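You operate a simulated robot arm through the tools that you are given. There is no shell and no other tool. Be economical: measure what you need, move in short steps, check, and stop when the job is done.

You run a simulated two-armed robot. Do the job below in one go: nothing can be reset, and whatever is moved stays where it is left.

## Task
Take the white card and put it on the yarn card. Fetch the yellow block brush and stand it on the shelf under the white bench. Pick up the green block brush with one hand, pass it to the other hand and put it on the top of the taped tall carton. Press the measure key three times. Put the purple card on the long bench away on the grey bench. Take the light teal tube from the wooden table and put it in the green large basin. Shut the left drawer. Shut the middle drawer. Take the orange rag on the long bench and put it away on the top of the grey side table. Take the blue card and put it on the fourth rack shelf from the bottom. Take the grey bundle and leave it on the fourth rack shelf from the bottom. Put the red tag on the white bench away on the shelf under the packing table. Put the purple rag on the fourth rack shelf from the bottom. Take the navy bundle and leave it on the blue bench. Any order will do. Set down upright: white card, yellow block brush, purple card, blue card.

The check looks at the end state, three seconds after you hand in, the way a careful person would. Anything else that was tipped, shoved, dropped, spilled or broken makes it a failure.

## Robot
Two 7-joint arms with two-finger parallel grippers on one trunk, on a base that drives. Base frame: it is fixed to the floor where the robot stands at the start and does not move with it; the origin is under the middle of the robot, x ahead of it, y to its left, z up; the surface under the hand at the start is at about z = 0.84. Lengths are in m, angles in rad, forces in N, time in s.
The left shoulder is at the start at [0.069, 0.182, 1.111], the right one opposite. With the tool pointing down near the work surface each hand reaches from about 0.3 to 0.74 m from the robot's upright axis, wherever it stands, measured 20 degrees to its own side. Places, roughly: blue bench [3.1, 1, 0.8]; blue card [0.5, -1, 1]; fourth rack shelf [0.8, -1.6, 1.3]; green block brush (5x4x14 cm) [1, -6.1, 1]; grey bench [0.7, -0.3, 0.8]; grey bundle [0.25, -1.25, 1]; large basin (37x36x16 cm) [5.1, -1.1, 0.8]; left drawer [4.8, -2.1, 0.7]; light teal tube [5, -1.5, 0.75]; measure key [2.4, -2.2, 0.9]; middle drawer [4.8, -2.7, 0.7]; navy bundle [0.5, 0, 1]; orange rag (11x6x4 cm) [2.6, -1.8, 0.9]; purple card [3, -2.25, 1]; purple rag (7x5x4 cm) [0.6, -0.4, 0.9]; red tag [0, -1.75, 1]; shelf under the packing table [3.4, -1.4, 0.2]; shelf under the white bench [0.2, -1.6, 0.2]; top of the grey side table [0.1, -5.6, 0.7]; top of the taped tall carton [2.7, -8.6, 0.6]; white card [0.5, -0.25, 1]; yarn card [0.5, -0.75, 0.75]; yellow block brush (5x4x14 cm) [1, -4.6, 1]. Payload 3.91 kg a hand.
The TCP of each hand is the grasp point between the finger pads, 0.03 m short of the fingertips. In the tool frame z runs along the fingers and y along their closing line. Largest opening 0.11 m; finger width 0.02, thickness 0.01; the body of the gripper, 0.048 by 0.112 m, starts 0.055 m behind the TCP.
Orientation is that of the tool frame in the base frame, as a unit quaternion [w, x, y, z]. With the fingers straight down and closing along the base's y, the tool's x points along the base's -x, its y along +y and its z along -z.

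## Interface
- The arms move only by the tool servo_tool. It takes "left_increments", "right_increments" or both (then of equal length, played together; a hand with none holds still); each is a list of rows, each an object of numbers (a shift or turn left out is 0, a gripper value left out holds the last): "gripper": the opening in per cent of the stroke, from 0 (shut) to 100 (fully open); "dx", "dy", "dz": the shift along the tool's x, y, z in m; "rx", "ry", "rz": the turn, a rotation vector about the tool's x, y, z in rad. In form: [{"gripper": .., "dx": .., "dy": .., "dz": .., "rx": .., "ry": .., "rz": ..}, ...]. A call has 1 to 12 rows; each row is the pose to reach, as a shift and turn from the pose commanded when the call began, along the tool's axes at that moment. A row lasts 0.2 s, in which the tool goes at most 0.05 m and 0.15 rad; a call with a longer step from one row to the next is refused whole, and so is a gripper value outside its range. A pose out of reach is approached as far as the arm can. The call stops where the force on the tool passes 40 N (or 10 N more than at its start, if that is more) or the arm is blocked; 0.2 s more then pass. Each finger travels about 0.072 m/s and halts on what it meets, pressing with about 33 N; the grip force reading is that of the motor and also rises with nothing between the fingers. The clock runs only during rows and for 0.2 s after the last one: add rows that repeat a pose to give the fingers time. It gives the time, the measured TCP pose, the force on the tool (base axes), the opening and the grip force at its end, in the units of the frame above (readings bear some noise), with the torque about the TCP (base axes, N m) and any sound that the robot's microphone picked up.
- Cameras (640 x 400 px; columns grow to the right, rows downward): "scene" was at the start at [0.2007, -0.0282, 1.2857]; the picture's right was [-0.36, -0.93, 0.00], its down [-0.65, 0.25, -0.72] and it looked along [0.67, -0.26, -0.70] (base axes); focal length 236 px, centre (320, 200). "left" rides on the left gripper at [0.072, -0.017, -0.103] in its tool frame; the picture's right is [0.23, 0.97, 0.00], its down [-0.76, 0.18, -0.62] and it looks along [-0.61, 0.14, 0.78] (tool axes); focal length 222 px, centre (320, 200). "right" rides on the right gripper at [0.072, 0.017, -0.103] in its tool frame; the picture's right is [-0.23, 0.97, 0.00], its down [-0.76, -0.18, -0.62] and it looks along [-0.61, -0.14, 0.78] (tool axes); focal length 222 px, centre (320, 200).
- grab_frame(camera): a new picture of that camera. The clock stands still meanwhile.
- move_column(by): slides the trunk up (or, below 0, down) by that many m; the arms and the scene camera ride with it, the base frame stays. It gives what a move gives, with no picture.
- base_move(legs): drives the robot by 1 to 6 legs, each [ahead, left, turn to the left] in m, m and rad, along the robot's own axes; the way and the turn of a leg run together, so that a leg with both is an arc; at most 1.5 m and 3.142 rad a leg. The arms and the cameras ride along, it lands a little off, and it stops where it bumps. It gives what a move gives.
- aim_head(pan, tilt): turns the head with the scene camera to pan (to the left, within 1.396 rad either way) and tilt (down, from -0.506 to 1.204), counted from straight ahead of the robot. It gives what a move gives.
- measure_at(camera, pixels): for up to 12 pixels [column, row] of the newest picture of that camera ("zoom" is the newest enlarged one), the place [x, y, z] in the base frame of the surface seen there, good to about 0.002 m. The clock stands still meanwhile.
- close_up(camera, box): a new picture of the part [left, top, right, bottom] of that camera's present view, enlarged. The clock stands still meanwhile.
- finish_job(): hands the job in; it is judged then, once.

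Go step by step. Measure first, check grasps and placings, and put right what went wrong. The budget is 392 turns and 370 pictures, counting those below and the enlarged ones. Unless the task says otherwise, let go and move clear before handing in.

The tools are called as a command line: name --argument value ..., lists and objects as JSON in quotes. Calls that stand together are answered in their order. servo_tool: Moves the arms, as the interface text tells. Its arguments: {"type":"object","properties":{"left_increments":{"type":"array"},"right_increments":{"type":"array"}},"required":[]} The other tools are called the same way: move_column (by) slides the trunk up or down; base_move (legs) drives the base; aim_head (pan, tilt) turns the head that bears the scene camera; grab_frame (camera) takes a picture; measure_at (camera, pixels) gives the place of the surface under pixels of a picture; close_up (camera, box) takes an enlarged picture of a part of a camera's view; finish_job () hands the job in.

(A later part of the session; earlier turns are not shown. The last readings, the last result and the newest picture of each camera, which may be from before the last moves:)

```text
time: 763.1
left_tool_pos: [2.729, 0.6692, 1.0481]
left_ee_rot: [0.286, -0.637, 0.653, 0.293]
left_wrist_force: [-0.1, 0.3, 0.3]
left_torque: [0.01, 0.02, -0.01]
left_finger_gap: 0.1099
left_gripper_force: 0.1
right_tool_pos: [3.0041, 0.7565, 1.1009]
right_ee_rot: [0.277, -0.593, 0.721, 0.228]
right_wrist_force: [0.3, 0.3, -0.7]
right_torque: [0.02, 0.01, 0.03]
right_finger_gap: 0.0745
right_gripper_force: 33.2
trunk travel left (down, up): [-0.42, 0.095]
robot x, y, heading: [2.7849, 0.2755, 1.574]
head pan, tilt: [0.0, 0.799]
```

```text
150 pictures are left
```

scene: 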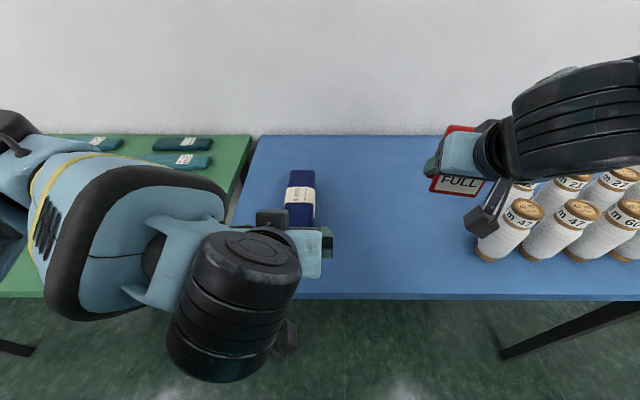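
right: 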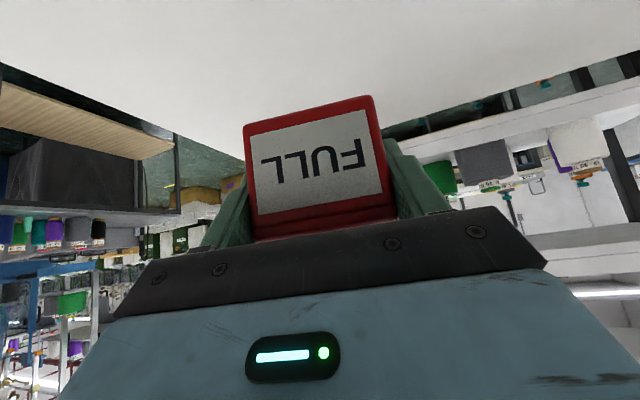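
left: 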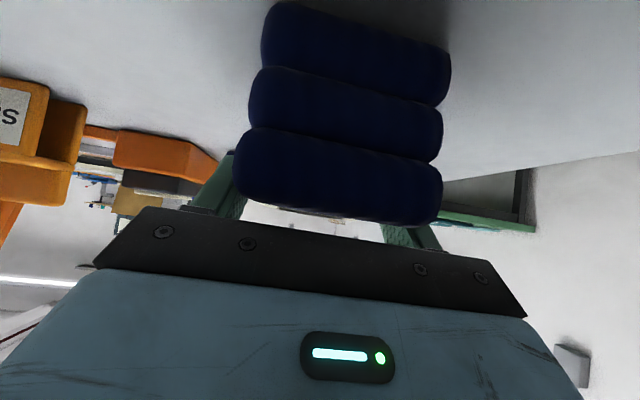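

Navy bundle is on the blue bench. The packing table's north end is close, so I go there with the tag: back, right, and turn around.

base_move --legs '[[-0.22, 0, 0], [0, -0.6, 0], [0, 0, -1.57], [0, 0, -1.57]]'

aim_head --pan 0.0 --tilt 0.8

grab_frame --camera "scene"

```text
time: 777.7
left_tool_pos: [3.4525, -0.332, 1.0495]
left_ee_rot: [0.297, 0.644, 0.646, -0.283]
left_wrist_force: [0.0, 0.3, -0.5]
left_torque: [0.01, 0.02, 0.03]
left_finger_gap: 0.1099
left_gripper_force: 0.0
right_tool_pos: [3.1812, -0.4276, 1.101]
right_ee_rot: [0.232, 0.713, 0.603, -0.273]
right_wrist_force: [-0.8, -0.2, 0.0]
right_torque: [0.03, -0.04, -0.03]
right_finger_gap: 0.0746
right_gripper_force: 33.1
trunk travel left (down, up): [-0.42, 0.095]
robot x, y, heading: [3.3838, 0.0586, -1.534]
head pan, tilt: [0.0, 0.799]
```

```text
time: 778.3
left_tool_pos: [3.4534, -0.3323, 1.0473]
left_ee_rot: [0.297, 0.644, 0.646, -0.283]
left_wrist_force: [-0.3, 0.4, 0.4]
left_torque: [0.02, 0.01, -0.02]
left_finger_gap: 0.11
left_gripper_force: 0.0
right_tool_pos: [3.1798, -0.4283, 1.1007]
right_ee_rot: [0.232, 0.713, 0.603, -0.274]
right_wrist_force: [0.4, 0.3, -0.4]
right_torque: [0.07, -0.01, 0.0]
right_finger_gap: 0.0745
right_gripper_force: 32.7
trunk travel left (down, up): [-0.42, 0.095]
robot x, y, heading: [3.3873, 0.0584, -1.534]
head pan, tilt: [0.0, 0.799]
```

```text
149 pictures are left
```

scene: 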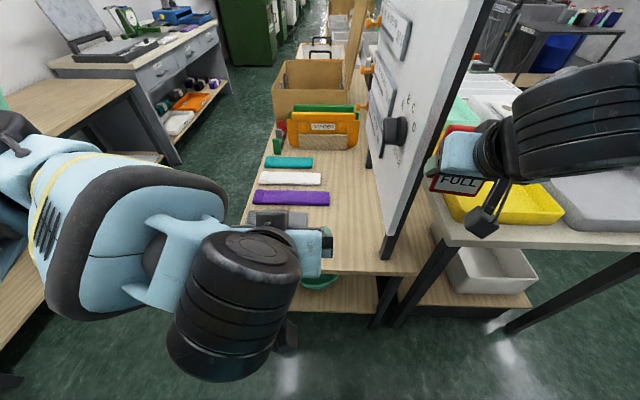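

measure_at --camera "scene" --pixels '[[350, 300], [350, 285], [320, 282], [375, 305], [300, 305], [400, 268], [340, 268], [390, 240], [250, 210], [345, 310]]'

base_move --legs '[[0, 0.25, -0.035]]'

grab_frame --camera "scene"

```text
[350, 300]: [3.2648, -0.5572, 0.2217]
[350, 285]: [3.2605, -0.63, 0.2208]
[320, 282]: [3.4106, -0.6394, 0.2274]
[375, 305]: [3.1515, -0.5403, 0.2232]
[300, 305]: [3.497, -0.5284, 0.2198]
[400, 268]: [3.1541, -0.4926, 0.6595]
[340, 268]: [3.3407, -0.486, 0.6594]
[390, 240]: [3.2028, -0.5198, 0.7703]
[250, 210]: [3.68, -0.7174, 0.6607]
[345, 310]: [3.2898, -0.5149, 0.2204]
```

```text
time: 781.1
left_tool_pos: [3.6959, -0.3285, 1.0475]
left_ee_rot: [0.293, 0.653, 0.636, -0.287]
left_wrist_force: [-0.1, -0.2, 0.6]
left_torque: [0.02, 0.01, 0.01]
left_finger_gap: 0.11
left_gripper_force: 0.1
right_tool_pos: [3.4207, -0.4157, 1.1012]
right_ee_rot: [0.229, 0.721, 0.593, -0.277]
right_wrist_force: [-0.1, -0.2, -1.0]
right_torque: [0.01, 0.04, -0.02]
right_finger_gap: 0.0747
right_gripper_force: 33.0
trunk travel left (down, up): [-0.42, 0.095]
robot x, y, heading: [3.6394, 0.0636, -1.566]
head pan, tilt: [0.0, 0.799]
```

```text
148 pictures are left
```

scene: 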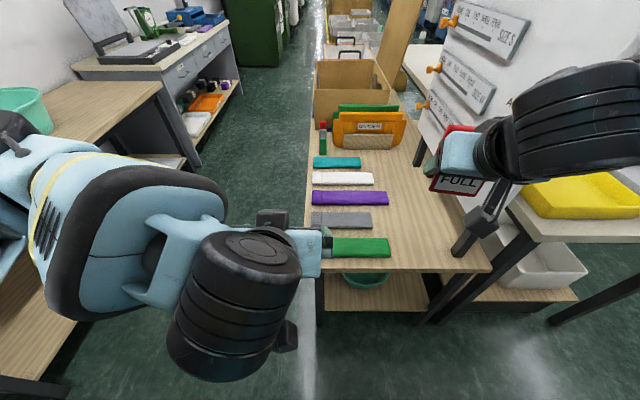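

measure_at --camera "scene" --pixels '[[347, 278], [388, 277], [367, 284], [367, 275], [410, 300], [410, 282], [425, 295], [330, 295], [440, 310], [480, 265]]'

```text
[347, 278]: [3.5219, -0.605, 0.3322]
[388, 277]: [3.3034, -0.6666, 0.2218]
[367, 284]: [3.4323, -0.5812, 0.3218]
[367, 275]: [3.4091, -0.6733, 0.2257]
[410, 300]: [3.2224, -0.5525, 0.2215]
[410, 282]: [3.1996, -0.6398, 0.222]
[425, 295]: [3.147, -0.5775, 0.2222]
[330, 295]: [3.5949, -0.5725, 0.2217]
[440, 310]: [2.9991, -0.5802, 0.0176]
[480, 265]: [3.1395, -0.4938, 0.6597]
```

Free shelf space is at x 3.15–3.32, right of a green bowl. I strafe right, back off, raise the left hand, and lower the trunk.

base_move --legs '[[-0.1, -0.18, 0]]'

servo_tool --left_increments '[{"dx": -0.03, "dz": -0.026}, {"dx": -0.06, "dz": -0.053}, {"dx": -0.09, "dz": -0.08}, {"dx": -0.12, "dz": -0.106}, {"dx": -0.16, "dz": -0.14}, {"dx": -0.19, "dz": -0.165}, {"dx": -0.19, "dz": -0.165}, {"dx": -0.19, "dz": -0.165}, {"dx": -0.19, "dz": -0.165}]' --right_increments '[{"dx": 0.03, "dz": 0.033}, {"dx": 0.06, "dz": 0.066}, {"dx": 0.09, "dz": 0.1}, {"dx": 0.12, "dz": 0.133}, {"dx": 0.15, "dz": 0.166}, {"dx": 0.18, "dz": 0.2}, {"dx": 0.21, "dz": 0.233}, {"dx": 0.24, "dz": 0.266}, {"dx": 0.24, "dz": 0.266}]'

grab_frame --camera "scene"

```text
time: 783.3
left_tool_pos: [3.5222, -0.2305, 1.0475]
left_ee_rot: [0.293, 0.653, 0.637, -0.287]
left_wrist_force: [-0.5, -0.8, 0.3]
left_torque: [0.03, 0.02, -0.03]
left_finger_gap: 0.1101
left_gripper_force: 0.2
right_tool_pos: [3.2469, -0.3176, 1.1008]
right_ee_rot: [0.228, 0.721, 0.593, -0.276]
right_wrist_force: [0.2, 0.3, -0.3]
right_torque: [0.01, 0.0, -0.01]
right_finger_gap: 0.0747
right_gripper_force: 32.8
trunk travel left (down, up): [-0.42, 0.095]
robot x, y, heading: [3.4666, 0.1634, -1.567]
head pan, tilt: [0.0, 0.799]
```

```text
refused: row 5 steps farther than a row can; nothing moved
```

```text
147 pictures are left
```

scene: 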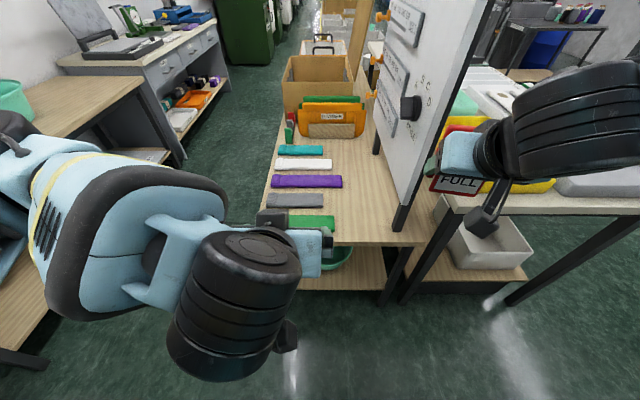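

servo_tool --left_increments '[{"dx": -0.03, "dz": -0.026}, {"dx": -0.06, "dz": -0.053}, {"dx": -0.09, "dz": -0.08}, {"dx": -0.12, "dz": -0.106}, {"dx": -0.15, "dz": -0.132}, {"dx": -0.18, "dz": -0.158}, {"dx": -0.19, "dz": -0.165}, {"dx": -0.19, "dz": -0.165}, {"dx": -0.19, "dz": -0.165}]' --right_increments '[{"dx": 0.03, "dz": 0.033}, {"dx": 0.06, "dz": 0.066}, {"dx": 0.09, "dz": 0.1}, {"dx": 0.12, "dz": 0.133}, {"dx": 0.15, "dz": 0.166}, {"dx": 0.18, "dz": 0.2}, {"dx": 0.21, "dz": 0.233}, {"dx": 0.24, "dz": 0.266}, {"dx": 0.24, "dz": 0.266}]'

move_column --by -0.4

grab_frame --camera "scene"

grab_frame --camera "right"

```text
time: 785.3
left_tool_pos: [3.5185, -0.2347, 1.2958]
left_ee_rot: [0.293, 0.653, 0.639, -0.282]
left_wrist_force: [0.0, 0.5, 0.1]
left_torque: [0.0, 0.01, 0.0]
left_finger_gap: 0.11
left_gripper_force: 0.1
right_tool_pos: [3.2314, -0.3138, 0.7589]
right_ee_rot: [0.229, 0.721, 0.592, -0.277]
right_wrist_force: [-0.4, 0.4, -0.5]
right_torque: [0.0, 0.0, 0.01]
right_finger_gap: 0.0745
right_gripper_force: 32.9
right hand out of reach, approached as far as the arm can: row 8, 9
trunk travel left (down, up): [-0.42, 0.095]
robot x, y, heading: [3.4656, 0.1647, -1.565]
head pan, tilt: [0.0, 0.799]
```

```text
time: 787.6
left_tool_pos: [3.5252, -0.2733, 1.0525]
left_ee_rot: [0.248, 0.612, 0.703, -0.265]
left_wrist_force: [0.3, -0.1, 0.8]
left_torque: [0.02, 0.0, 0.0]
left_finger_gap: 0.1103
left_gripper_force: 0.1
right_tool_pos: [3.2325, -0.3165, 0.4995]
right_ee_rot: [0.225, 0.722, 0.594, -0.273]
right_wrist_force: [0.2, 0.4, -0.7]
right_torque: [0.03, 0.01, -0.04]
right_finger_gap: 0.0745
right_gripper_force: 32.9
trunk travel left (down, up): [-0.164, 0.35]
robot x, y, heading: [3.4642, 0.1617, -1.564]
head pan, tilt: [0.0, 0.799]
stopped: the arm was blocked; the commanded pose is now the measured one
```

```text
146 pictures are left
```

scene: 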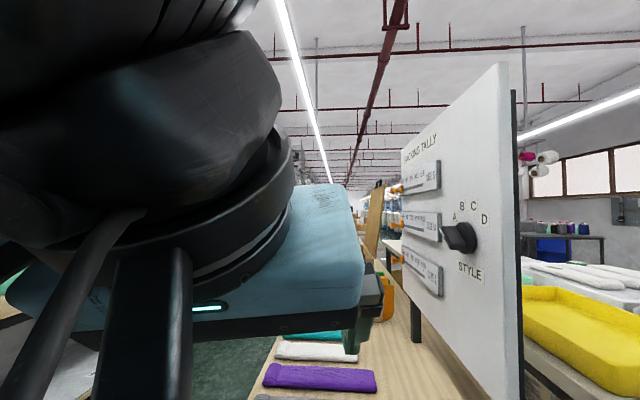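

```text
145 pictures are left
```

right: 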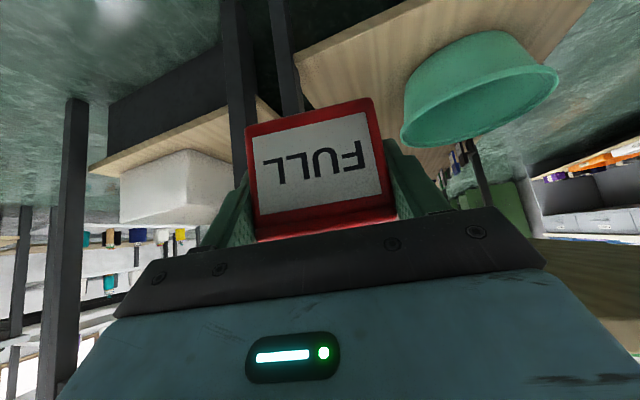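

The left arm came up against my own head. I lower the left hand to relieve it and look again.

servo_tool --left_increments '[{"dx": 0.03, "dz": 0.03}, {"dx": 0.06, "dz": 0.06}, {"dx": 0.09, "dz": 0.09}, {"dx": 0.12, "dz": 0.12}, {"dx": 0.12, "dz": 0.12}]'

aim_head --pan 0.0 --tilt 0.8

grab_frame --camera "scene"

```text
time: 788.8
left_tool_pos: [3.5075, -0.2601, 0.8918]
left_ee_rot: [0.251, 0.614, 0.695, -0.276]
left_wrist_force: [0.1, 0.4, -0.6]
left_torque: [-0.01, 0.01, 0.02]
left_finger_gap: 0.1099
left_gripper_force: 0.0
right_tool_pos: [3.2326, -0.315, 0.5002]
right_ee_rot: [0.224, 0.722, 0.595, -0.273]
right_wrist_force: [0.0, 0.2, -1.2]
right_torque: [0.04, 0.04, -0.06]
right_finger_gap: 0.0746
right_gripper_force: 33.3
trunk travel left (down, up): [-0.164, 0.35]
robot x, y, heading: [3.4655, 0.1624, -1.565]
head pan, tilt: [0.0, 0.799]
```

```text
time: 789.4
left_tool_pos: [3.5079, -0.2609, 0.8901]
left_ee_rot: [0.25, 0.615, 0.696, -0.274]
left_wrist_force: [0.5, 0.0, -0.7]
left_torque: [0.04, 0.0, -0.03]
left_finger_gap: 0.1102
left_gripper_force: 0.1
right_tool_pos: [3.2316, -0.3152, 0.5003]
right_ee_rot: [0.225, 0.722, 0.595, -0.272]
right_wrist_force: [0.9, -0.4, -0.7]
right_torque: [0.02, -0.02, 0.02]
right_finger_gap: 0.0742
right_gripper_force: 33.3
trunk travel left (down, up): [-0.164, 0.35]
robot x, y, heading: [3.4641, 0.1609, -1.567]
head pan, tilt: [0.0, 0.799]
```

```text
144 pictures are left
```

scene: 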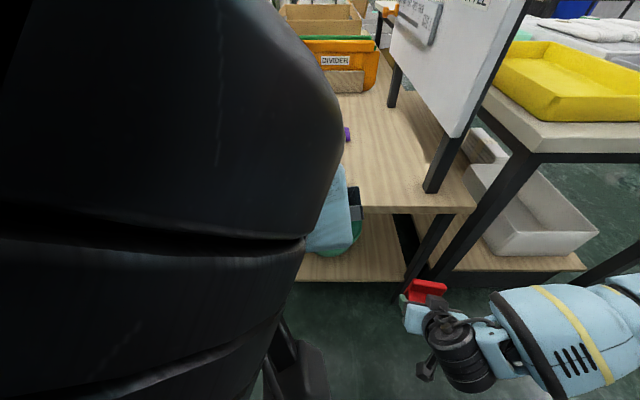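

I lower the trunk 0.155 m more, drive 0.15 m forward, and extend the right hand under the table.

move_column --by -0.155

base_move --legs '[[0.15, 0, 0]]'

grab_frame --camera "right"

grab_frame --camera "scene"

```text
time: 791.2
left_tool_pos: [3.5273, -0.2759, 0.7038]
left_ee_rot: [0.274, 0.607, 0.712, -0.22]
left_wrist_force: [0.0, -0.1, 0.5]
left_torque: [-0.02, -0.01, -0.01]
left_finger_gap: 0.11
left_gripper_force: 0.1
right_tool_pos: [3.2309, -0.3157, 0.3455]
right_ee_rot: [0.225, 0.722, 0.594, -0.273]
right_wrist_force: [0.7, 0.1, 0.2]
right_torque: [-0.01, -0.01, -0.01]
right_finger_gap: 0.0744
right_gripper_force: 33.0
trunk travel left (down, up): [-0.009, 0.505]
robot x, y, heading: [3.4685, 0.1627, -1.563]
head pan, tilt: [0.0, 0.799]
```

```text
time: 792.6
left_tool_pos: [3.5256, -0.425, 0.7037]
left_ee_rot: [0.275, 0.609, 0.711, -0.22]
left_wrist_force: [0.1, -0.3, -0.7]
left_torque: [0.01, -0.01, -0.01]
left_finger_gap: 0.1102
left_gripper_force: 0.0
right_tool_pos: [3.2312, -0.4618, 0.3458]
right_ee_rot: [0.224, 0.724, 0.592, -0.274]
right_wrist_force: [0.5, 0.0, 0.4]
right_torque: [0.04, -0.02, 0.01]
right_finger_gap: 0.0744
right_gripper_force: 33.0
trunk travel left (down, up): [-0.009, 0.505]
robot x, y, heading: [3.4672, 0.0136, -1.569]
head pan, tilt: [0.0, 0.799]
```

```text
143 pictures are left
```

right: 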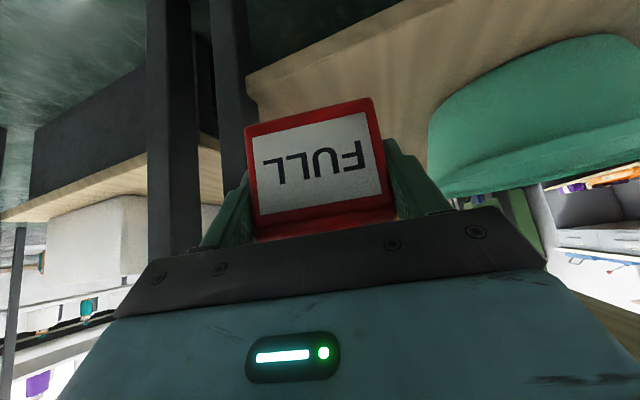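

```text
142 pictures are left
```

scene: 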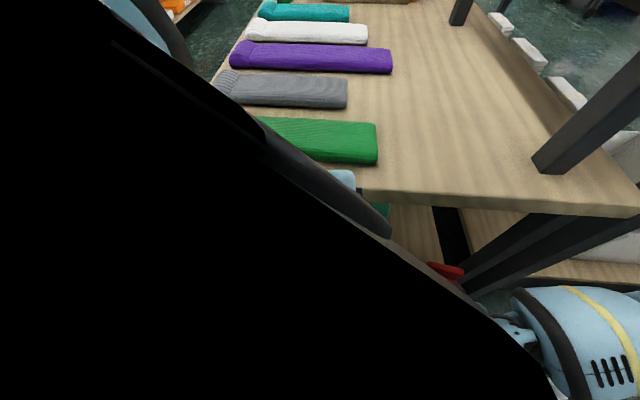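

The tag hand is at shelf-entry height. I advance it 0.10 m in −y, then lower toward the shelf.

servo_tool --right_increments '[{"dx": -0.024, "dy": 0.008, "dz": 0.0214}, {"dx": -0.0485, "dy": 0.0165, "dz": 0.0428}, {"dx": -0.0727, "dy": 0.0248, "dz": 0.0642}, {"dx": -0.0495, "dy": 0.0248, "dz": 0.0904}, {"dx": -0.0297, "dy": 0.0248, "dz": 0.1128}, {"dx": -0.0244, "dy": 0.0248, "dz": 0.1188}, {"dx": -0.0244, "dy": 0.0248, "dz": 0.1188}]'

grab_frame --camera "right"

```text
time: 794.2
left_tool_pos: [3.5263, -0.4252, 0.7038]
left_ee_rot: [0.276, 0.607, 0.713, -0.216]
left_wrist_force: [0.2, -0.6, -0.3]
left_torque: [-0.01, 0.0, 0.01]
left_finger_gap: 0.1103
left_gripper_force: 0.1
right_tool_pos: [3.2357, -0.5643, 0.2703]
right_ee_rot: [0.224, 0.723, 0.593, -0.273]
right_wrist_force: [0.5, 0.9, 0.2]
right_torque: [0.04, -0.01, -0.01]
right_finger_gap: 0.0744
right_gripper_force: 33.5
trunk travel left (down, up): [-0.009, 0.505]
robot x, y, heading: [3.4681, 0.0122, -1.573]
head pan, tilt: [0.0, 0.799]
```

```text
141 pictures are left
```

right: 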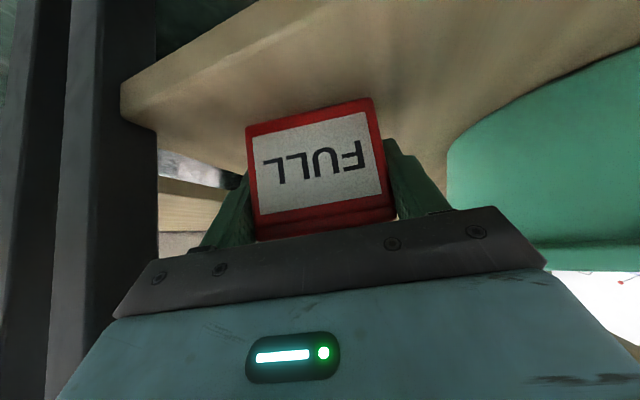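

servo_tool --right_increments '[{"dx": 0.002, "dz": 0.0023}, {"dx": 0.004, "dz": 0.0045}, {"dx": 0.0055, "dz": 0.006}, {"dx": 0.0055, "dz": 0.006}]'

```text
time: 795.2
left_tool_pos: [3.527, -0.4245, 0.7028]
left_ee_rot: [0.277, 0.607, 0.713, -0.216]
left_wrist_force: [0.4, 0.2, -0.6]
left_torque: [0.01, -0.01, 0.0]
left_finger_gap: 0.1098
left_gripper_force: 0.0
right_tool_pos: [3.2361, -0.5641, 0.265]
right_ee_rot: [0.227, 0.723, 0.592, -0.275]
right_wrist_force: [-1.3, 2.6, 15.6]
right_torque: [-0.3, 0.29, -0.07]
right_finger_gap: 0.0746
right_gripper_force: 33.1
trunk travel left (down, up): [-0.009, 0.505]
robot x, y, heading: [3.4652, 0.0128, -1.567]
head pan, tilt: [0.0, 0.799]
```

Contact. I release and retract along the tool axis, then back away.

servo_tool --right_increments '[{"gripper": 95}, {"gripper": 95}, {"gripper": 95}, {"dz": -0.03}, {"dz": -0.07}, {"dz": -0.11}, {"dz": -0.15}, {"dz": -0.15}]'

base_move --legs '[[-0.18, 0, 0]]'

grab_frame --camera "right"

```text
time: 797.0
left_tool_pos: [3.5251, -0.4257, 0.702]
left_ee_rot: [0.276, 0.608, 0.712, -0.216]
left_wrist_force: [-1.0, 0.6, -0.2]
left_torque: [-0.02, 0.0, 0.01]
left_finger_gap: 0.1099
left_gripper_force: 0.0
right_tool_pos: [3.2566, -0.466, 0.3763]
right_ee_rot: [0.224, 0.724, 0.592, -0.274]
right_wrist_force: [-0.2, 0.6, 0.2]
right_torque: [-0.06, 0.0, 0.0]
right_finger_gap: 0.1045
right_gripper_force: 0.0
trunk travel left (down, up): [-0.009, 0.505]
robot x, y, heading: [3.4643, 0.0147, -1.57]
head pan, tilt: [0.0, 0.799]
```

```text
time: 798.5
left_tool_pos: [3.5259, -0.2507, 0.7025]
left_ee_rot: [0.277, 0.608, 0.712, -0.215]
left_wrist_force: [-0.2, -0.3, 0.3]
left_torque: [-0.01, 0.02, 0.01]
left_finger_gap: 0.1099
left_gripper_force: 0.1
right_tool_pos: [3.2553, -0.2897, 0.3749]
right_ee_rot: [0.224, 0.724, 0.593, -0.274]
right_wrist_force: [0.4, 0.0, -0.1]
right_torque: [0.03, -0.02, -0.03]
right_finger_gap: 0.1046
right_gripper_force: 0.1
trunk travel left (down, up): [-0.009, 0.505]
robot x, y, heading: [3.4669, 0.1871, -1.575]
head pan, tilt: [0.0, 0.799]
```

```text
140 pictures are left
```

right: 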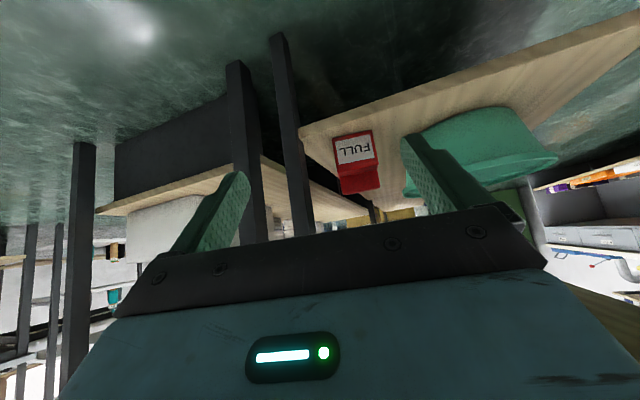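

The red tag stands on the packing-table shelf. I raise the trunk and bring the hands up for the last job.

move_column --by 0.37

servo_tool --right_increments '[{"dx": -0.033, "dz": -0.037}, {"dx": -0.066, "dz": -0.074}, {"dx": -0.099, "dz": -0.11}, {"dx": -0.132, "dz": -0.147}, {"dx": -0.165, "dz": -0.184}, {"dx": -0.2, "dz": -0.22}, {"dx": -0.22, "dz": -0.245}, {"dx": -0.22, "dz": -0.245}]'

base_move --legs '[[0, -0.88, 0], [0, -0.87, 0], [1.45, 0, 0], [1.45, 0, 0]]'

aim_head --pan 0.0 --tilt 0.5

grab_frame --camera "scene"

```text
time: 802.1
left_tool_pos: [3.5247, -0.2487, 1.0719]
left_ee_rot: [0.276, 0.609, 0.711, -0.216]
left_wrist_force: [-0.5, -0.2, 0.6]
left_torque: [0.01, 0.02, 0.03]
left_finger_gap: 0.1102
left_gripper_force: 0.0
right_tool_pos: [3.2539, -0.2891, 0.7461]
right_ee_rot: [0.224, 0.724, 0.592, -0.274]
right_wrist_force: [0.1, 0.3, 0.1]
right_torque: [0.0, 0.02, -0.03]
right_finger_gap: 0.1045
right_gripper_force: 0.1
trunk travel left (down, up): [-0.379, 0.135]
robot x, y, heading: [3.4645, 0.1887, -1.569]
head pan, tilt: [0.0, 0.799]
```

```text
refused: row 6 steps farther than a row can; nothing moved
```

```text
time: 831.2
left_tool_pos: [1.6689, -3.1731, 1.0725]
left_ee_rot: [0.268, 0.635, 0.689, -0.226]
left_wrist_force: [0.1, 0.9, -0.1]
left_torque: [-0.03, -0.04, 0.0]
left_finger_gap: 0.1098
left_gripper_force: 0.2
right_tool_pos: [1.3945, -3.1926, 0.7463]
right_ee_rot: [0.214, 0.745, 0.566, -0.281]
right_wrist_force: [-0.9, 0.4, 0.2]
right_torque: [0.0, 0.0, 0.0]
right_finger_gap: 0.1045
right_gripper_force: 0.0
trunk travel left (down, up): [-0.379, 0.135]
robot x, y, heading: [1.642, -2.7313, -1.643]
head pan, tilt: [0.0, 0.799]
```

```text
time: 832.0
left_tool_pos: [1.6676, -3.1731, 1.0717]
left_ee_rot: [0.268, 0.634, 0.69, -0.225]
left_wrist_force: [-0.2, 0.9, 0.6]
left_torque: [0.0, 0.01, 0.0]
left_finger_gap: 0.1099
left_gripper_force: 0.1
right_tool_pos: [1.3957, -3.1925, 0.7457]
right_ee_rot: [0.214, 0.745, 0.566, -0.282]
right_wrist_force: [0.0, 0.4, -0.6]
right_torque: [-0.01, 0.01, 0.04]
right_finger_gap: 0.1045
right_gripper_force: 0.2
trunk travel left (down, up): [-0.379, 0.135]
robot x, y, heading: [1.6388, -2.7311, -1.64]
head pan, tilt: [0.0, 0.499]
```

```text
139 pictures are left
```

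scene: 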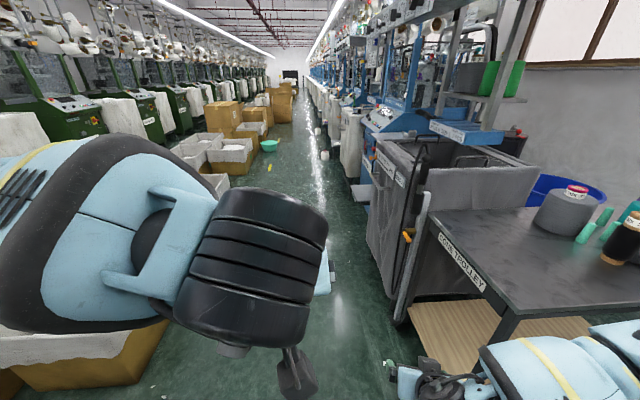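

The right hand stayed low since that call was refused; I raise it now, then shift left and continue south to y≈−6.

servo_tool --right_increments '[{"dx": -0.03, "dz": -0.033}, {"dx": -0.06, "dz": -0.066}, {"dx": -0.09, "dz": -0.099}, {"dx": -0.12, "dz": -0.132}, {"dx": -0.15, "dz": -0.165}, {"dx": -0.18, "dz": -0.198}, {"dx": -0.21, "dz": -0.231}, {"dx": -0.21, "dz": -0.231}]'

base_move --legs '[[0, 0.24, 0.07], [1.1, 0, 0], [1.1, 0, 0], [1.0, 0, 0]]'

aim_head --pan -0.6 --tilt 0.5

grab_frame --camera "scene"

```text
time: 833.9
left_tool_pos: [1.6665, -3.1736, 1.0719]
left_ee_rot: [0.269, 0.634, 0.689, -0.225]
left_wrist_force: [-0.6, -1.8, 1.5]
left_torque: [0.0, 0.0, 0.03]
left_finger_gap: 0.1101
left_gripper_force: 0.2
right_tool_pos: [1.3926, -3.1998, 1.0599]
right_ee_rot: [0.213, 0.745, 0.567, -0.281]
right_wrist_force: [-0.3, -0.2, 0.3]
right_torque: [0.0, 0.0, -0.02]
right_finger_gap: 0.1042
right_gripper_force: 0.2
trunk travel left (down, up): [-0.379, 0.135]
robot x, y, heading: [1.6379, -2.7302, -1.639]
head pan, tilt: [0.0, 0.499]
```

```text
time: 851.6
left_tool_pos: [1.9064, -6.3294, 1.0717]
left_ee_rot: [0.277, 0.607, 0.712, -0.216]
left_wrist_force: [0.1, -0.1, 0.2]
left_torque: [0.01, 0.01, -0.02]
left_finger_gap: 0.11
left_gripper_force: 0.1
right_tool_pos: [1.6349, -6.3776, 1.0587]
right_ee_rot: [0.224, 0.723, 0.593, -0.273]
right_wrist_force: [-0.2, -0.2, -0.3]
right_torque: [0.01, -0.01, -0.03]
right_finger_gap: 0.1046
right_gripper_force: 0.0
trunk travel left (down, up): [-0.379, 0.135]
robot x, y, heading: [1.8485, -5.8905, -1.566]
head pan, tilt: [0.0, 0.499]
```

```text
time: 852.6
left_tool_pos: [1.9058, -6.3299, 1.0728]
left_ee_rot: [0.276, 0.608, 0.713, -0.216]
left_wrist_force: [-0.2, 0.1, -0.3]
left_torque: [0.01, -0.02, 0.0]
left_finger_gap: 0.1098
left_gripper_force: 0.0
right_tool_pos: [1.6354, -6.3778, 1.0588]
right_ee_rot: [0.224, 0.724, 0.593, -0.274]
right_wrist_force: [0.9, -0.1, 0.1]
right_torque: [-0.01, 0.03, 0.0]
right_finger_gap: 0.1048
right_gripper_force: 0.2
trunk travel left (down, up): [-0.379, 0.135]
robot x, y, heading: [1.848, -5.8873, -1.563]
head pan, tilt: [-0.6, 0.499]
```

```text
138 pictures are left
```

scene: 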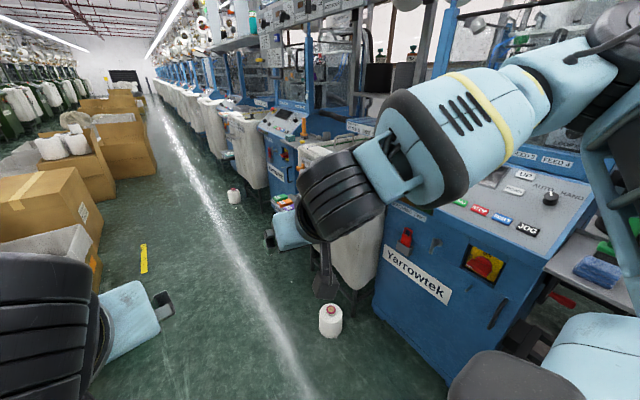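

I turn to face machine 2's shelf and look for the green brush.

base_move --legs '[[0.12, 0.02, 0], [0, 0, -1.575]]'

aim_head --pan 0.1 --tilt 0.6

grab_frame --camera "scene"

```text
time: 857.6
left_tool_pos: [1.4294, -6.0842, 1.0704]
left_ee_rot: [0.047, 0.933, 0.084, -0.347]
left_wrist_force: [-0.2, -0.1, 0.0]
left_torque: [0.03, -0.01, 0.03]
left_finger_gap: 0.1097
left_gripper_force: 0.1
right_tool_pos: [1.3762, -5.8135, 1.0592]
right_ee_rot: [-0.031, 0.932, -0.082, -0.353]
right_wrist_force: [0.1, -0.2, -0.2]
right_torque: [0.0, 0.01, -0.04]
right_finger_gap: 0.1043
right_gripper_force: 0.2
trunk travel left (down, up): [-0.379, 0.135]
robot x, y, heading: [1.8658, -6.0156, -3.122]
head pan, tilt: [-0.6, 0.499]
```

```text
time: 858.7
left_tool_pos: [1.4308, -6.0847, 1.0723]
left_ee_rot: [0.046, 0.933, 0.083, -0.348]
left_wrist_force: [-0.2, 0.9, -0.6]
left_torque: [0.01, 0.0, 0.02]
left_finger_gap: 0.1098
left_gripper_force: 0.0
right_tool_pos: [1.3764, -5.8129, 1.0599]
right_ee_rot: [-0.031, 0.931, -0.082, -0.353]
right_wrist_force: [-0.9, -0.8, 0.1]
right_torque: [-0.02, -0.03, -0.04]
right_finger_gap: 0.1046
right_gripper_force: 0.2
trunk travel left (down, up): [-0.379, 0.135]
robot x, y, heading: [1.8662, -6.0206, -3.118]
head pan, tilt: [0.099, 0.6]
```

```text
137 pictures are left
```

scene: 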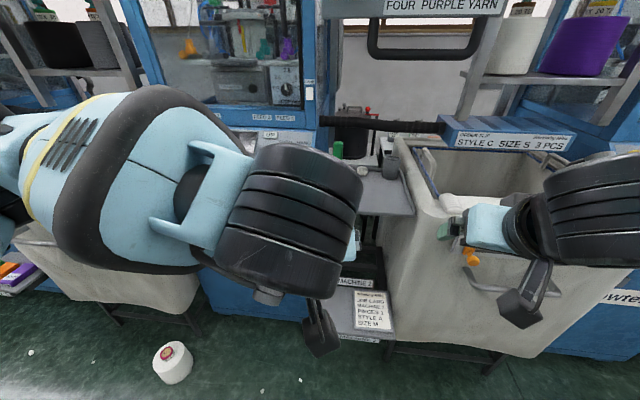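

The left arm hides the brush (337,150). I straighten the left tool and move it aside to see.

servo_tool --left_increments '[{"gripper": 70, "dy": 0.04, "rx": 0.077, "ry": -0.079, "rz": 0.056}, {"dy": 0.08, "rx": 0.154, "ry": -0.158, "rz": 0.112}, {"dy": 0.124, "dx": 0.0076, "rx": 0.154, "ry": -0.158, "rz": 0.112}, {"dy": 0.124, "dx": 0.0076, "rx": 0.154, "ry": -0.158, "rz": 0.112}]'

grab_frame --camera "scene"

```text
time: 859.7
left_tool_pos: [1.4299, -6.1924, 1.0801]
left_ee_rot: [0.001, 0.907, 0.0, -0.422]
left_wrist_force: [-0.3, -0.5, -0.9]
left_torque: [0.03, 0.0, 0.01]
left_finger_gap: 0.0769
left_gripper_force: 0.0
left hand out of reach, approached as far as the arm can: row 2, 3, 4
right_tool_pos: [1.3772, -5.8134, 1.0594]
right_ee_rot: [-0.031, 0.932, -0.083, -0.352]
right_wrist_force: [0.2, 1.0, -0.5]
right_torque: [0.01, -0.01, -0.01]
right_finger_gap: 0.1048
right_gripper_force: 0.0
trunk travel left (down, up): [-0.379, 0.135]
robot x, y, heading: [1.8633, -6.0148, -3.118]
head pan, tilt: [0.099, 0.6]
```

```text
136 pictures are left
```

scene: 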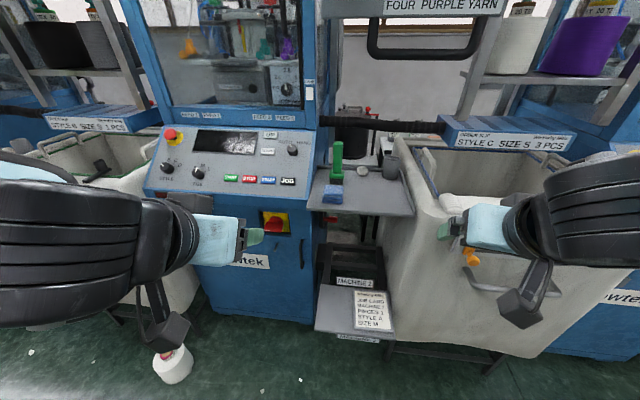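

Now the green brush is visible at (337,165). I measure it closely.

close_up --camera "scene" --box '[295, 130, 415, 230]'

measure_at --camera "zoom" --pixels '[[225, 120], [210, 120], [240, 120], [225, 80], [225, 190], [215, 220], [205, 260], [290, 240], [410, 300], [265, 260], [355, 180], [215, 290]]'

```text
4.00 times, centred on (355, 180) of scene
```

zoom: 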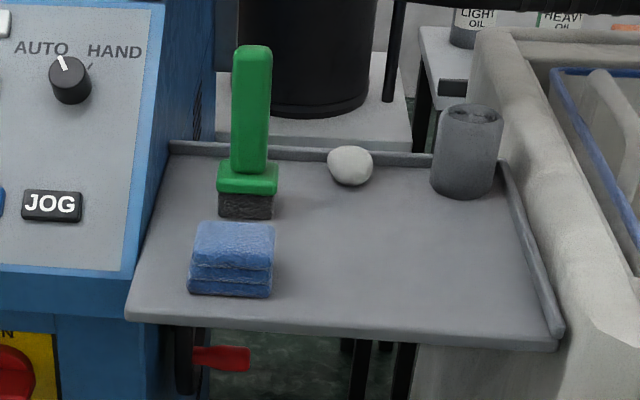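

```text
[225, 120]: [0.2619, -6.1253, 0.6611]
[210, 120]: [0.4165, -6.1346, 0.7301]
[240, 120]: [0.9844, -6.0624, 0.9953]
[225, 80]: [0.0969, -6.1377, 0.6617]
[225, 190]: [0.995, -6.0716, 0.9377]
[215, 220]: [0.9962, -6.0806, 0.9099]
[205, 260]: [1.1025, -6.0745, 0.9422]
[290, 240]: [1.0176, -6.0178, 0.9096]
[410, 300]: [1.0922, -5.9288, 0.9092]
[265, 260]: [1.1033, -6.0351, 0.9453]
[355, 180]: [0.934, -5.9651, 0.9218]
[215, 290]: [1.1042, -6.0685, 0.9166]
```

Handle centre ≈(0.972,−6.051), with a blue rag in front at x 1.05–1.10. I align the left hand for a high handle grasp and drive up.

servo_tool --left_increments '[{"dx": -0.025, "dy": -0.019, "dz": 0.019}, {"dx": -0.05, "dy": -0.038, "dz": 0.038}, {"dx": -0.075, "dy": -0.057, "dz": 0.058}, {"dx": -0.0998, "dy": -0.076, "dz": 0.0768}, {"dx": -0.0998, "dy": -0.076, "dz": 0.0768}]'

base_move --legs '[[0, -0.065, -0.024], [0.24, 0, 0]]'

grab_frame --camera "left"

measure_at --camera "left" --pixels '[[320, 120], [310, 130], [330, 110], [320, 140], [340, 120], [300, 110], [325, 90]]'

```text
time: 860.9
left_tool_pos: [1.3062, -6.1207, 1.1068]
left_ee_rot: [0.0, 0.906, 0.0, -0.422]
left_wrist_force: [0.2, 0.3, -0.1]
left_torque: [0.01, -0.03, -0.01]
left_finger_gap: 0.0769
left_gripper_force: 0.2
right_tool_pos: [1.3773, -5.8143, 1.0597]
right_ee_rot: [-0.031, 0.932, -0.082, -0.353]
right_wrist_force: [0.5, 0.0, 0.7]
right_torque: [-0.02, 0.02, 0.0]
right_finger_gap: 0.1048
right_gripper_force: 0.0
trunk travel left (down, up): [-0.379, 0.135]
robot x, y, heading: [1.8703, -6.0169, -3.12]
head pan, tilt: [0.099, 0.6]
```

```text
time: 863.5
left_tool_pos: [1.0668, -6.0386, 1.1068]
left_ee_rot: [-0.005, 0.907, -0.012, -0.421]
left_wrist_force: [0.2, -0.2, 0.6]
left_torque: [0.0, 0.01, -0.01]
left_finger_gap: 0.0771
left_gripper_force: 0.1
right_tool_pos: [1.145, -5.7351, 1.059]
right_ee_rot: [-0.036, 0.931, -0.094, -0.352]
right_wrist_force: [0.2, 0.3, -0.3]
right_torque: [-0.02, 0.0, -0.04]
right_finger_gap: 0.1046
right_gripper_force: 0.0
trunk travel left (down, up): [-0.379, 0.135]
robot x, y, heading: [1.6289, -5.9455, 3.138]
head pan, tilt: [0.099, 0.6]
```

```text
134 pictures are left
```

left: 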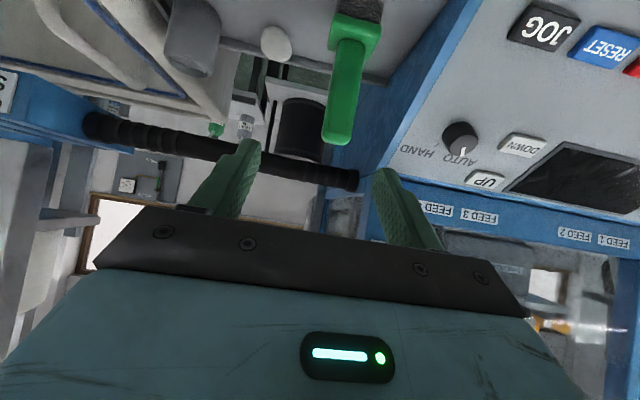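

```text
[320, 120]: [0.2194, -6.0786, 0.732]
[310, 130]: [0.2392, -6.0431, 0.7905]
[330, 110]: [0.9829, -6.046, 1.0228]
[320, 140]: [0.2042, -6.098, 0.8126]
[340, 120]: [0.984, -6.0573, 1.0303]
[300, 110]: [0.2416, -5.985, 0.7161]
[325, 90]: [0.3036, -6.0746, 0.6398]
```

Handle centre is (0.971,−6.058). I advance 0.122 m and close.

servo_tool --left_increments '[{"dy": 0.0219}, {"dy": 0.0219, "dz": 0.045}, {"dy": 0.0219, "dz": 0.09}, {"dy": 0.0219, "dz": 0.122}, {"dy": 0.0219, "dz": 0.122}, {"dy": 0.0219, "dz": 0.122, "gripper": 0}, {"dy": 0.0219, "dz": 0.122, "gripper": 0}, {"dy": 0.0219, "dz": 0.122, "gripper": 0}, {"dy": 0.0219, "dz": 0.122, "gripper": 0}]'

grab_frame --camera "left"

```text
time: 865.5
left_tool_pos: [0.9751, -6.0603, 1.0263]
left_ee_rot: [-0.005, 0.907, -0.011, -0.422]
left_wrist_force: [-0.1, -0.3, -0.4]
left_torque: [0.02, -0.02, 0.0]
left_finger_gap: 0.0293
left_gripper_force: 33.2
right_tool_pos: [1.1441, -5.7348, 1.0596]
right_ee_rot: [-0.036, 0.93, -0.094, -0.353]
right_wrist_force: [0.0, 0.3, 0.0]
right_torque: [0.0, -0.01, -0.01]
right_finger_gap: 0.1047
right_gripper_force: 0.0
trunk travel left (down, up): [-0.379, 0.135]
robot x, y, heading: [1.6313, -5.9486, 3.135]
head pan, tilt: [0.099, 0.6]
```

```text
133 pictures are left
```

left: 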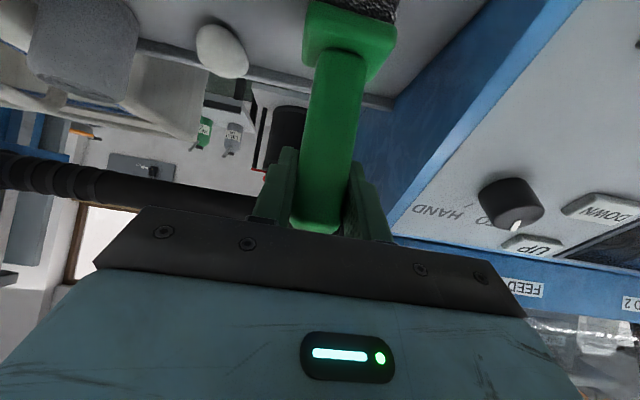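

Gripped. I lift 0.1 m and back the base away.

servo_tool --left_increments '[{"dx": -0.03, "dz": -0.025}, {"dx": -0.06, "dz": -0.05}, {"dx": -0.085, "dz": -0.07}, {"dx": -0.085, "dz": -0.07}]'

base_move --legs '[[-0.25, 0, 0]]'

aim_head --pan 0.0 --tilt 0.7

grab_frame --camera "scene"

```text
time: 866.5
left_tool_pos: [0.9731, -6.0602, 1.1376]
left_ee_rot: [-0.005, 0.907, -0.011, -0.422]
left_wrist_force: [0.1, -0.3, -0.6]
left_torque: [-0.03, 0.02, 0.02]
left_finger_gap: 0.0293
left_gripper_force: 33.0
right_tool_pos: [1.1452, -5.735, 1.0591]
right_ee_rot: [-0.036, 0.93, -0.095, -0.352]
right_wrist_force: [-0.3, 0.4, -0.2]
right_torque: [0.02, -0.02, 0.0]
right_finger_gap: 0.1045
right_gripper_force: 0.0
trunk travel left (down, up): [-0.379, 0.135]
robot x, y, heading: [1.6318, -5.9505, 3.137]
head pan, tilt: [0.099, 0.6]
```

```text
time: 868.3
left_tool_pos: [1.2274, -6.0628, 1.138]
left_ee_rot: [-0.004, 0.907, -0.01, -0.422]
left_wrist_force: [0.3, 0.2, -0.5]
left_torque: [0.01, 0.01, 0.01]
left_finger_gap: 0.0296
left_gripper_force: 32.9
right_tool_pos: [1.3974, -5.7371, 1.0594]
right_ee_rot: [-0.035, 0.931, -0.093, -0.352]
right_wrist_force: [-0.5, -0.3, 0.2]
right_torque: [-0.01, 0.01, 0.04]
right_finger_gap: 0.1046
right_gripper_force: 0.1
trunk travel left (down, up): [-0.379, 0.135]
robot x, y, heading: [1.8843, -5.9537, -3.143]
head pan, tilt: [0.099, 0.6]
```

```text
time: 869.0
left_tool_pos: [1.2262, -6.0625, 1.1367]
left_ee_rot: [-0.005, 0.907, -0.01, -0.422]
left_wrist_force: [0.5, -0.3, 0.5]
left_torque: [0.0, -0.01, 0.02]
left_finger_gap: 0.0294
left_gripper_force: 33.0
right_tool_pos: [1.3964, -5.7359, 1.0598]
right_ee_rot: [-0.035, 0.93, -0.092, -0.353]
right_wrist_force: [0.3, 0.4, 0.0]
right_torque: [-0.02, 0.02, -0.01]
right_finger_gap: 0.1045
right_gripper_force: 0.1
trunk travel left (down, up): [-0.379, 0.135]
robot x, y, heading: [1.8808, -5.9477, -3.142]
head pan, tilt: [0.0, 0.7]
```

```text
132 pictures are left
```

scene: 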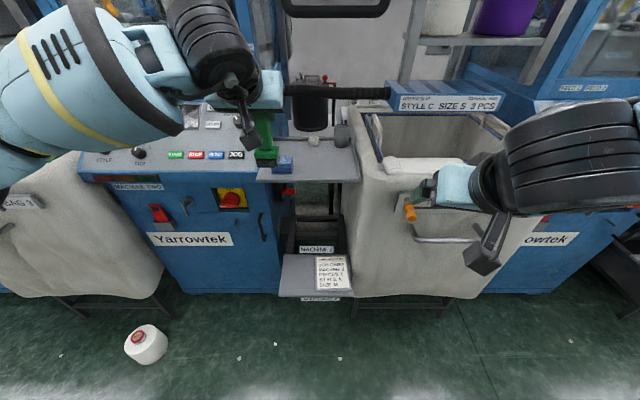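

For the handover I bring the left hand in to about 0.5 m ahead, and start turning the right tool to point left (flat).

servo_tool --left_increments '[{"dx": 0.0128, "dy": -0.005, "dz": -0.018}, {"dx": 0.0255, "dy": -0.01, "dz": -0.036}, {"dx": 0.0383, "dy": -0.015, "dz": -0.054}, {"dx": 0.051, "dy": -0.02, "dz": -0.072}, {"dx": 0.0638, "dy": -0.026, "dz": -0.09}, {"dx": 0.0766, "dy": -0.031, "dz": -0.108}, {"dx": 0.0894, "dy": -0.036, "dz": -0.126}, {"dx": 0.0894, "dy": -0.036, "dz": -0.126}, {"dx": 0.0894, "dy": -0.036, "dz": -0.126}, {"dx": 0.0894, "dy": -0.036, "dz": -0.126}, {"dx": 0.0894, "dy": -0.036, "dz": -0.126}, {"dx": 0.0894, "dy": -0.036, "dz": -0.126}]' --right_increments '[{"rx": -0.127, "ry": -0.0468, "rz": -0.0571}, {"rx": -0.254, "ry": -0.0935, "rz": -0.1142}, {"rx": -0.381, "ry": -0.1403, "rz": -0.1712}, {"rx": -0.508, "ry": -0.1871, "rz": -0.2283}, {"rx": -0.635, "ry": -0.2338, "rz": -0.2854}, {"rx": -0.762, "ry": -0.2806, "rz": -0.3425}, {"rx": -0.889, "ry": -0.3274, "rz": -0.3995}, {"rx": -1.015, "ry": -0.3742, "rz": -0.4566}, {"rx": -1.142, "ry": -0.4209, "rz": -0.5137}, {"rx": -1.269, "ry": -0.4677, "rz": -0.5708}, {"rx": -1.396, "ry": -0.5145, "rz": -0.6278}, {"rx": -1.523, "ry": -0.5612, "rz": -0.6849}]'

grab_frame --camera "scene"

```text
time: 871.6
left_tool_pos: [1.3804, -6.0313, 1.151]
left_ee_rot: [-0.004, 0.907, -0.01, -0.421]
left_wrist_force: [-0.1, -1.2, -0.4]
left_torque: [0.01, -0.01, 0.0]
left_finger_gap: 0.0297
left_gripper_force: 33.4
right_tool_pos: [1.3965, -5.7369, 1.0605]
right_ee_rot: [0.47, 0.557, 0.464, -0.504]
right_wrist_force: [0.3, -0.2, -1.2]
right_torque: [-0.03, -0.03, -0.02]
right_finger_gap: 0.1045
right_gripper_force: 0.1
trunk travel left (down, up): [-0.379, 0.135]
robot x, y, heading: [1.8806, -5.9516, -3.14]
head pan, tilt: [0.0, 0.7]
```

```text
131 pictures are left
```

scene: 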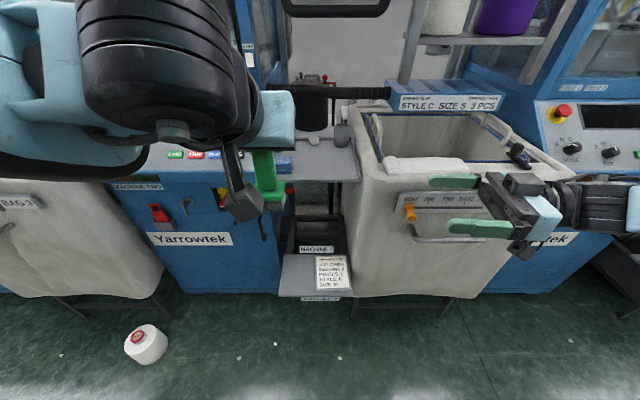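

close_up --camera "scene" --box '[230, 130, 330, 220]'

measure_at --camera "zoom" --pixels '[[230, 290], [290, 300], [250, 330], [300, 350], [200, 200], [280, 260], [320, 300], [260, 370]]'

```text
4.44 times, centred on (280, 175) of scene
```

zoom: 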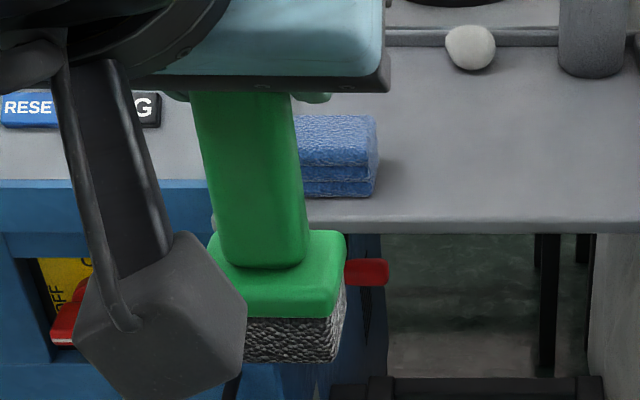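

```text
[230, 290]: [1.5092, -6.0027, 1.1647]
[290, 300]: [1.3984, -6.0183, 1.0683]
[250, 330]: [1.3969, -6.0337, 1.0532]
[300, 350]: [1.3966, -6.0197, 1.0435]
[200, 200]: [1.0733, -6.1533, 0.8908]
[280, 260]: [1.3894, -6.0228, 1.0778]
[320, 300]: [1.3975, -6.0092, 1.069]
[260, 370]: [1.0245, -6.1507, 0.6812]
```

The block is centred at (1.377,−6.027,1.057). I bring the right hand to 12 cm from it, finishing its rotation.

servo_tool --right_increments '[{"dz": 0.041, "rx": -0.064, "ry": -0.0234, "rz": -0.0286}, {"dz": 0.082, "rx": -0.127, "ry": -0.0468, "rz": -0.0571}, {"dx": -0.0037, "dy": 0.0013, "dz": 0.123, "rx": -0.127, "ry": -0.0468, "rz": -0.0571}, {"dx": -0.0037, "dy": 0.0013, "dz": 0.1642, "rx": -0.127, "ry": -0.0468, "rz": -0.0571}, {"dx": -0.0037, "dy": 0.0013, "dz": 0.1642, "rx": -0.127, "ry": -0.0468, "rz": -0.0571}]'

grab_frame --camera "right"

grab_frame --camera "scene"

```text
time: 872.8
left_tool_pos: [1.3807, -6.0289, 1.1502]
left_ee_rot: [-0.005, 0.907, -0.011, -0.422]
left_wrist_force: [0.0, 0.2, -0.8]
left_torque: [0.0, -0.02, 0.02]
left_finger_gap: 0.0294
left_gripper_force: 32.9
right_tool_pos: [1.3781, -5.8983, 1.0553]
right_ee_rot: [0.5, 0.5, 0.499, -0.5]
right_wrist_force: [0.1, 0.9, 0.3]
right_torque: [0.01, -0.03, 0.01]
right_finger_gap: 0.1047
right_gripper_force: 0.0
trunk travel left (down, up): [-0.379, 0.135]
robot x, y, heading: [1.8824, -5.9476, -3.14]
head pan, tilt: [0.0, 0.7]
```

```text
129 pictures are left
```

right: 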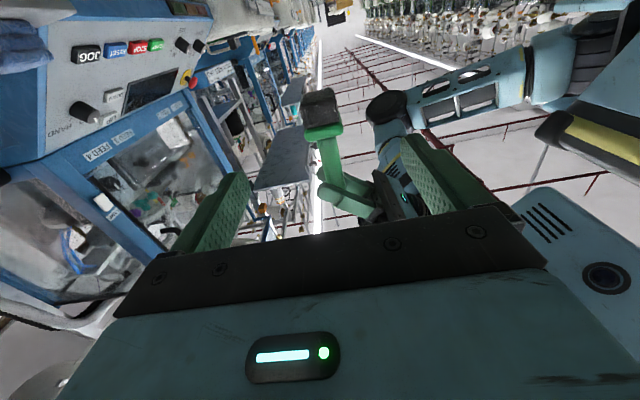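

```text
128 pictures are left
```

scene: 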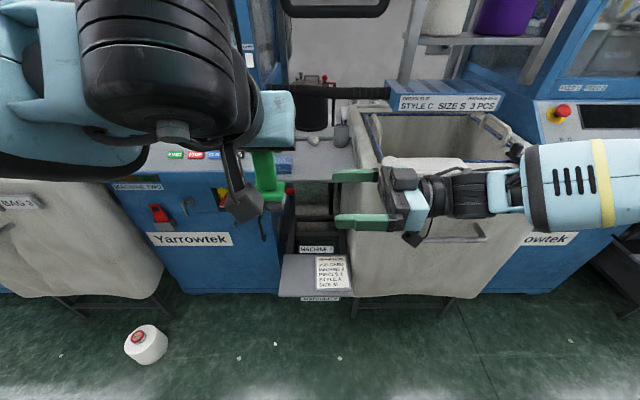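

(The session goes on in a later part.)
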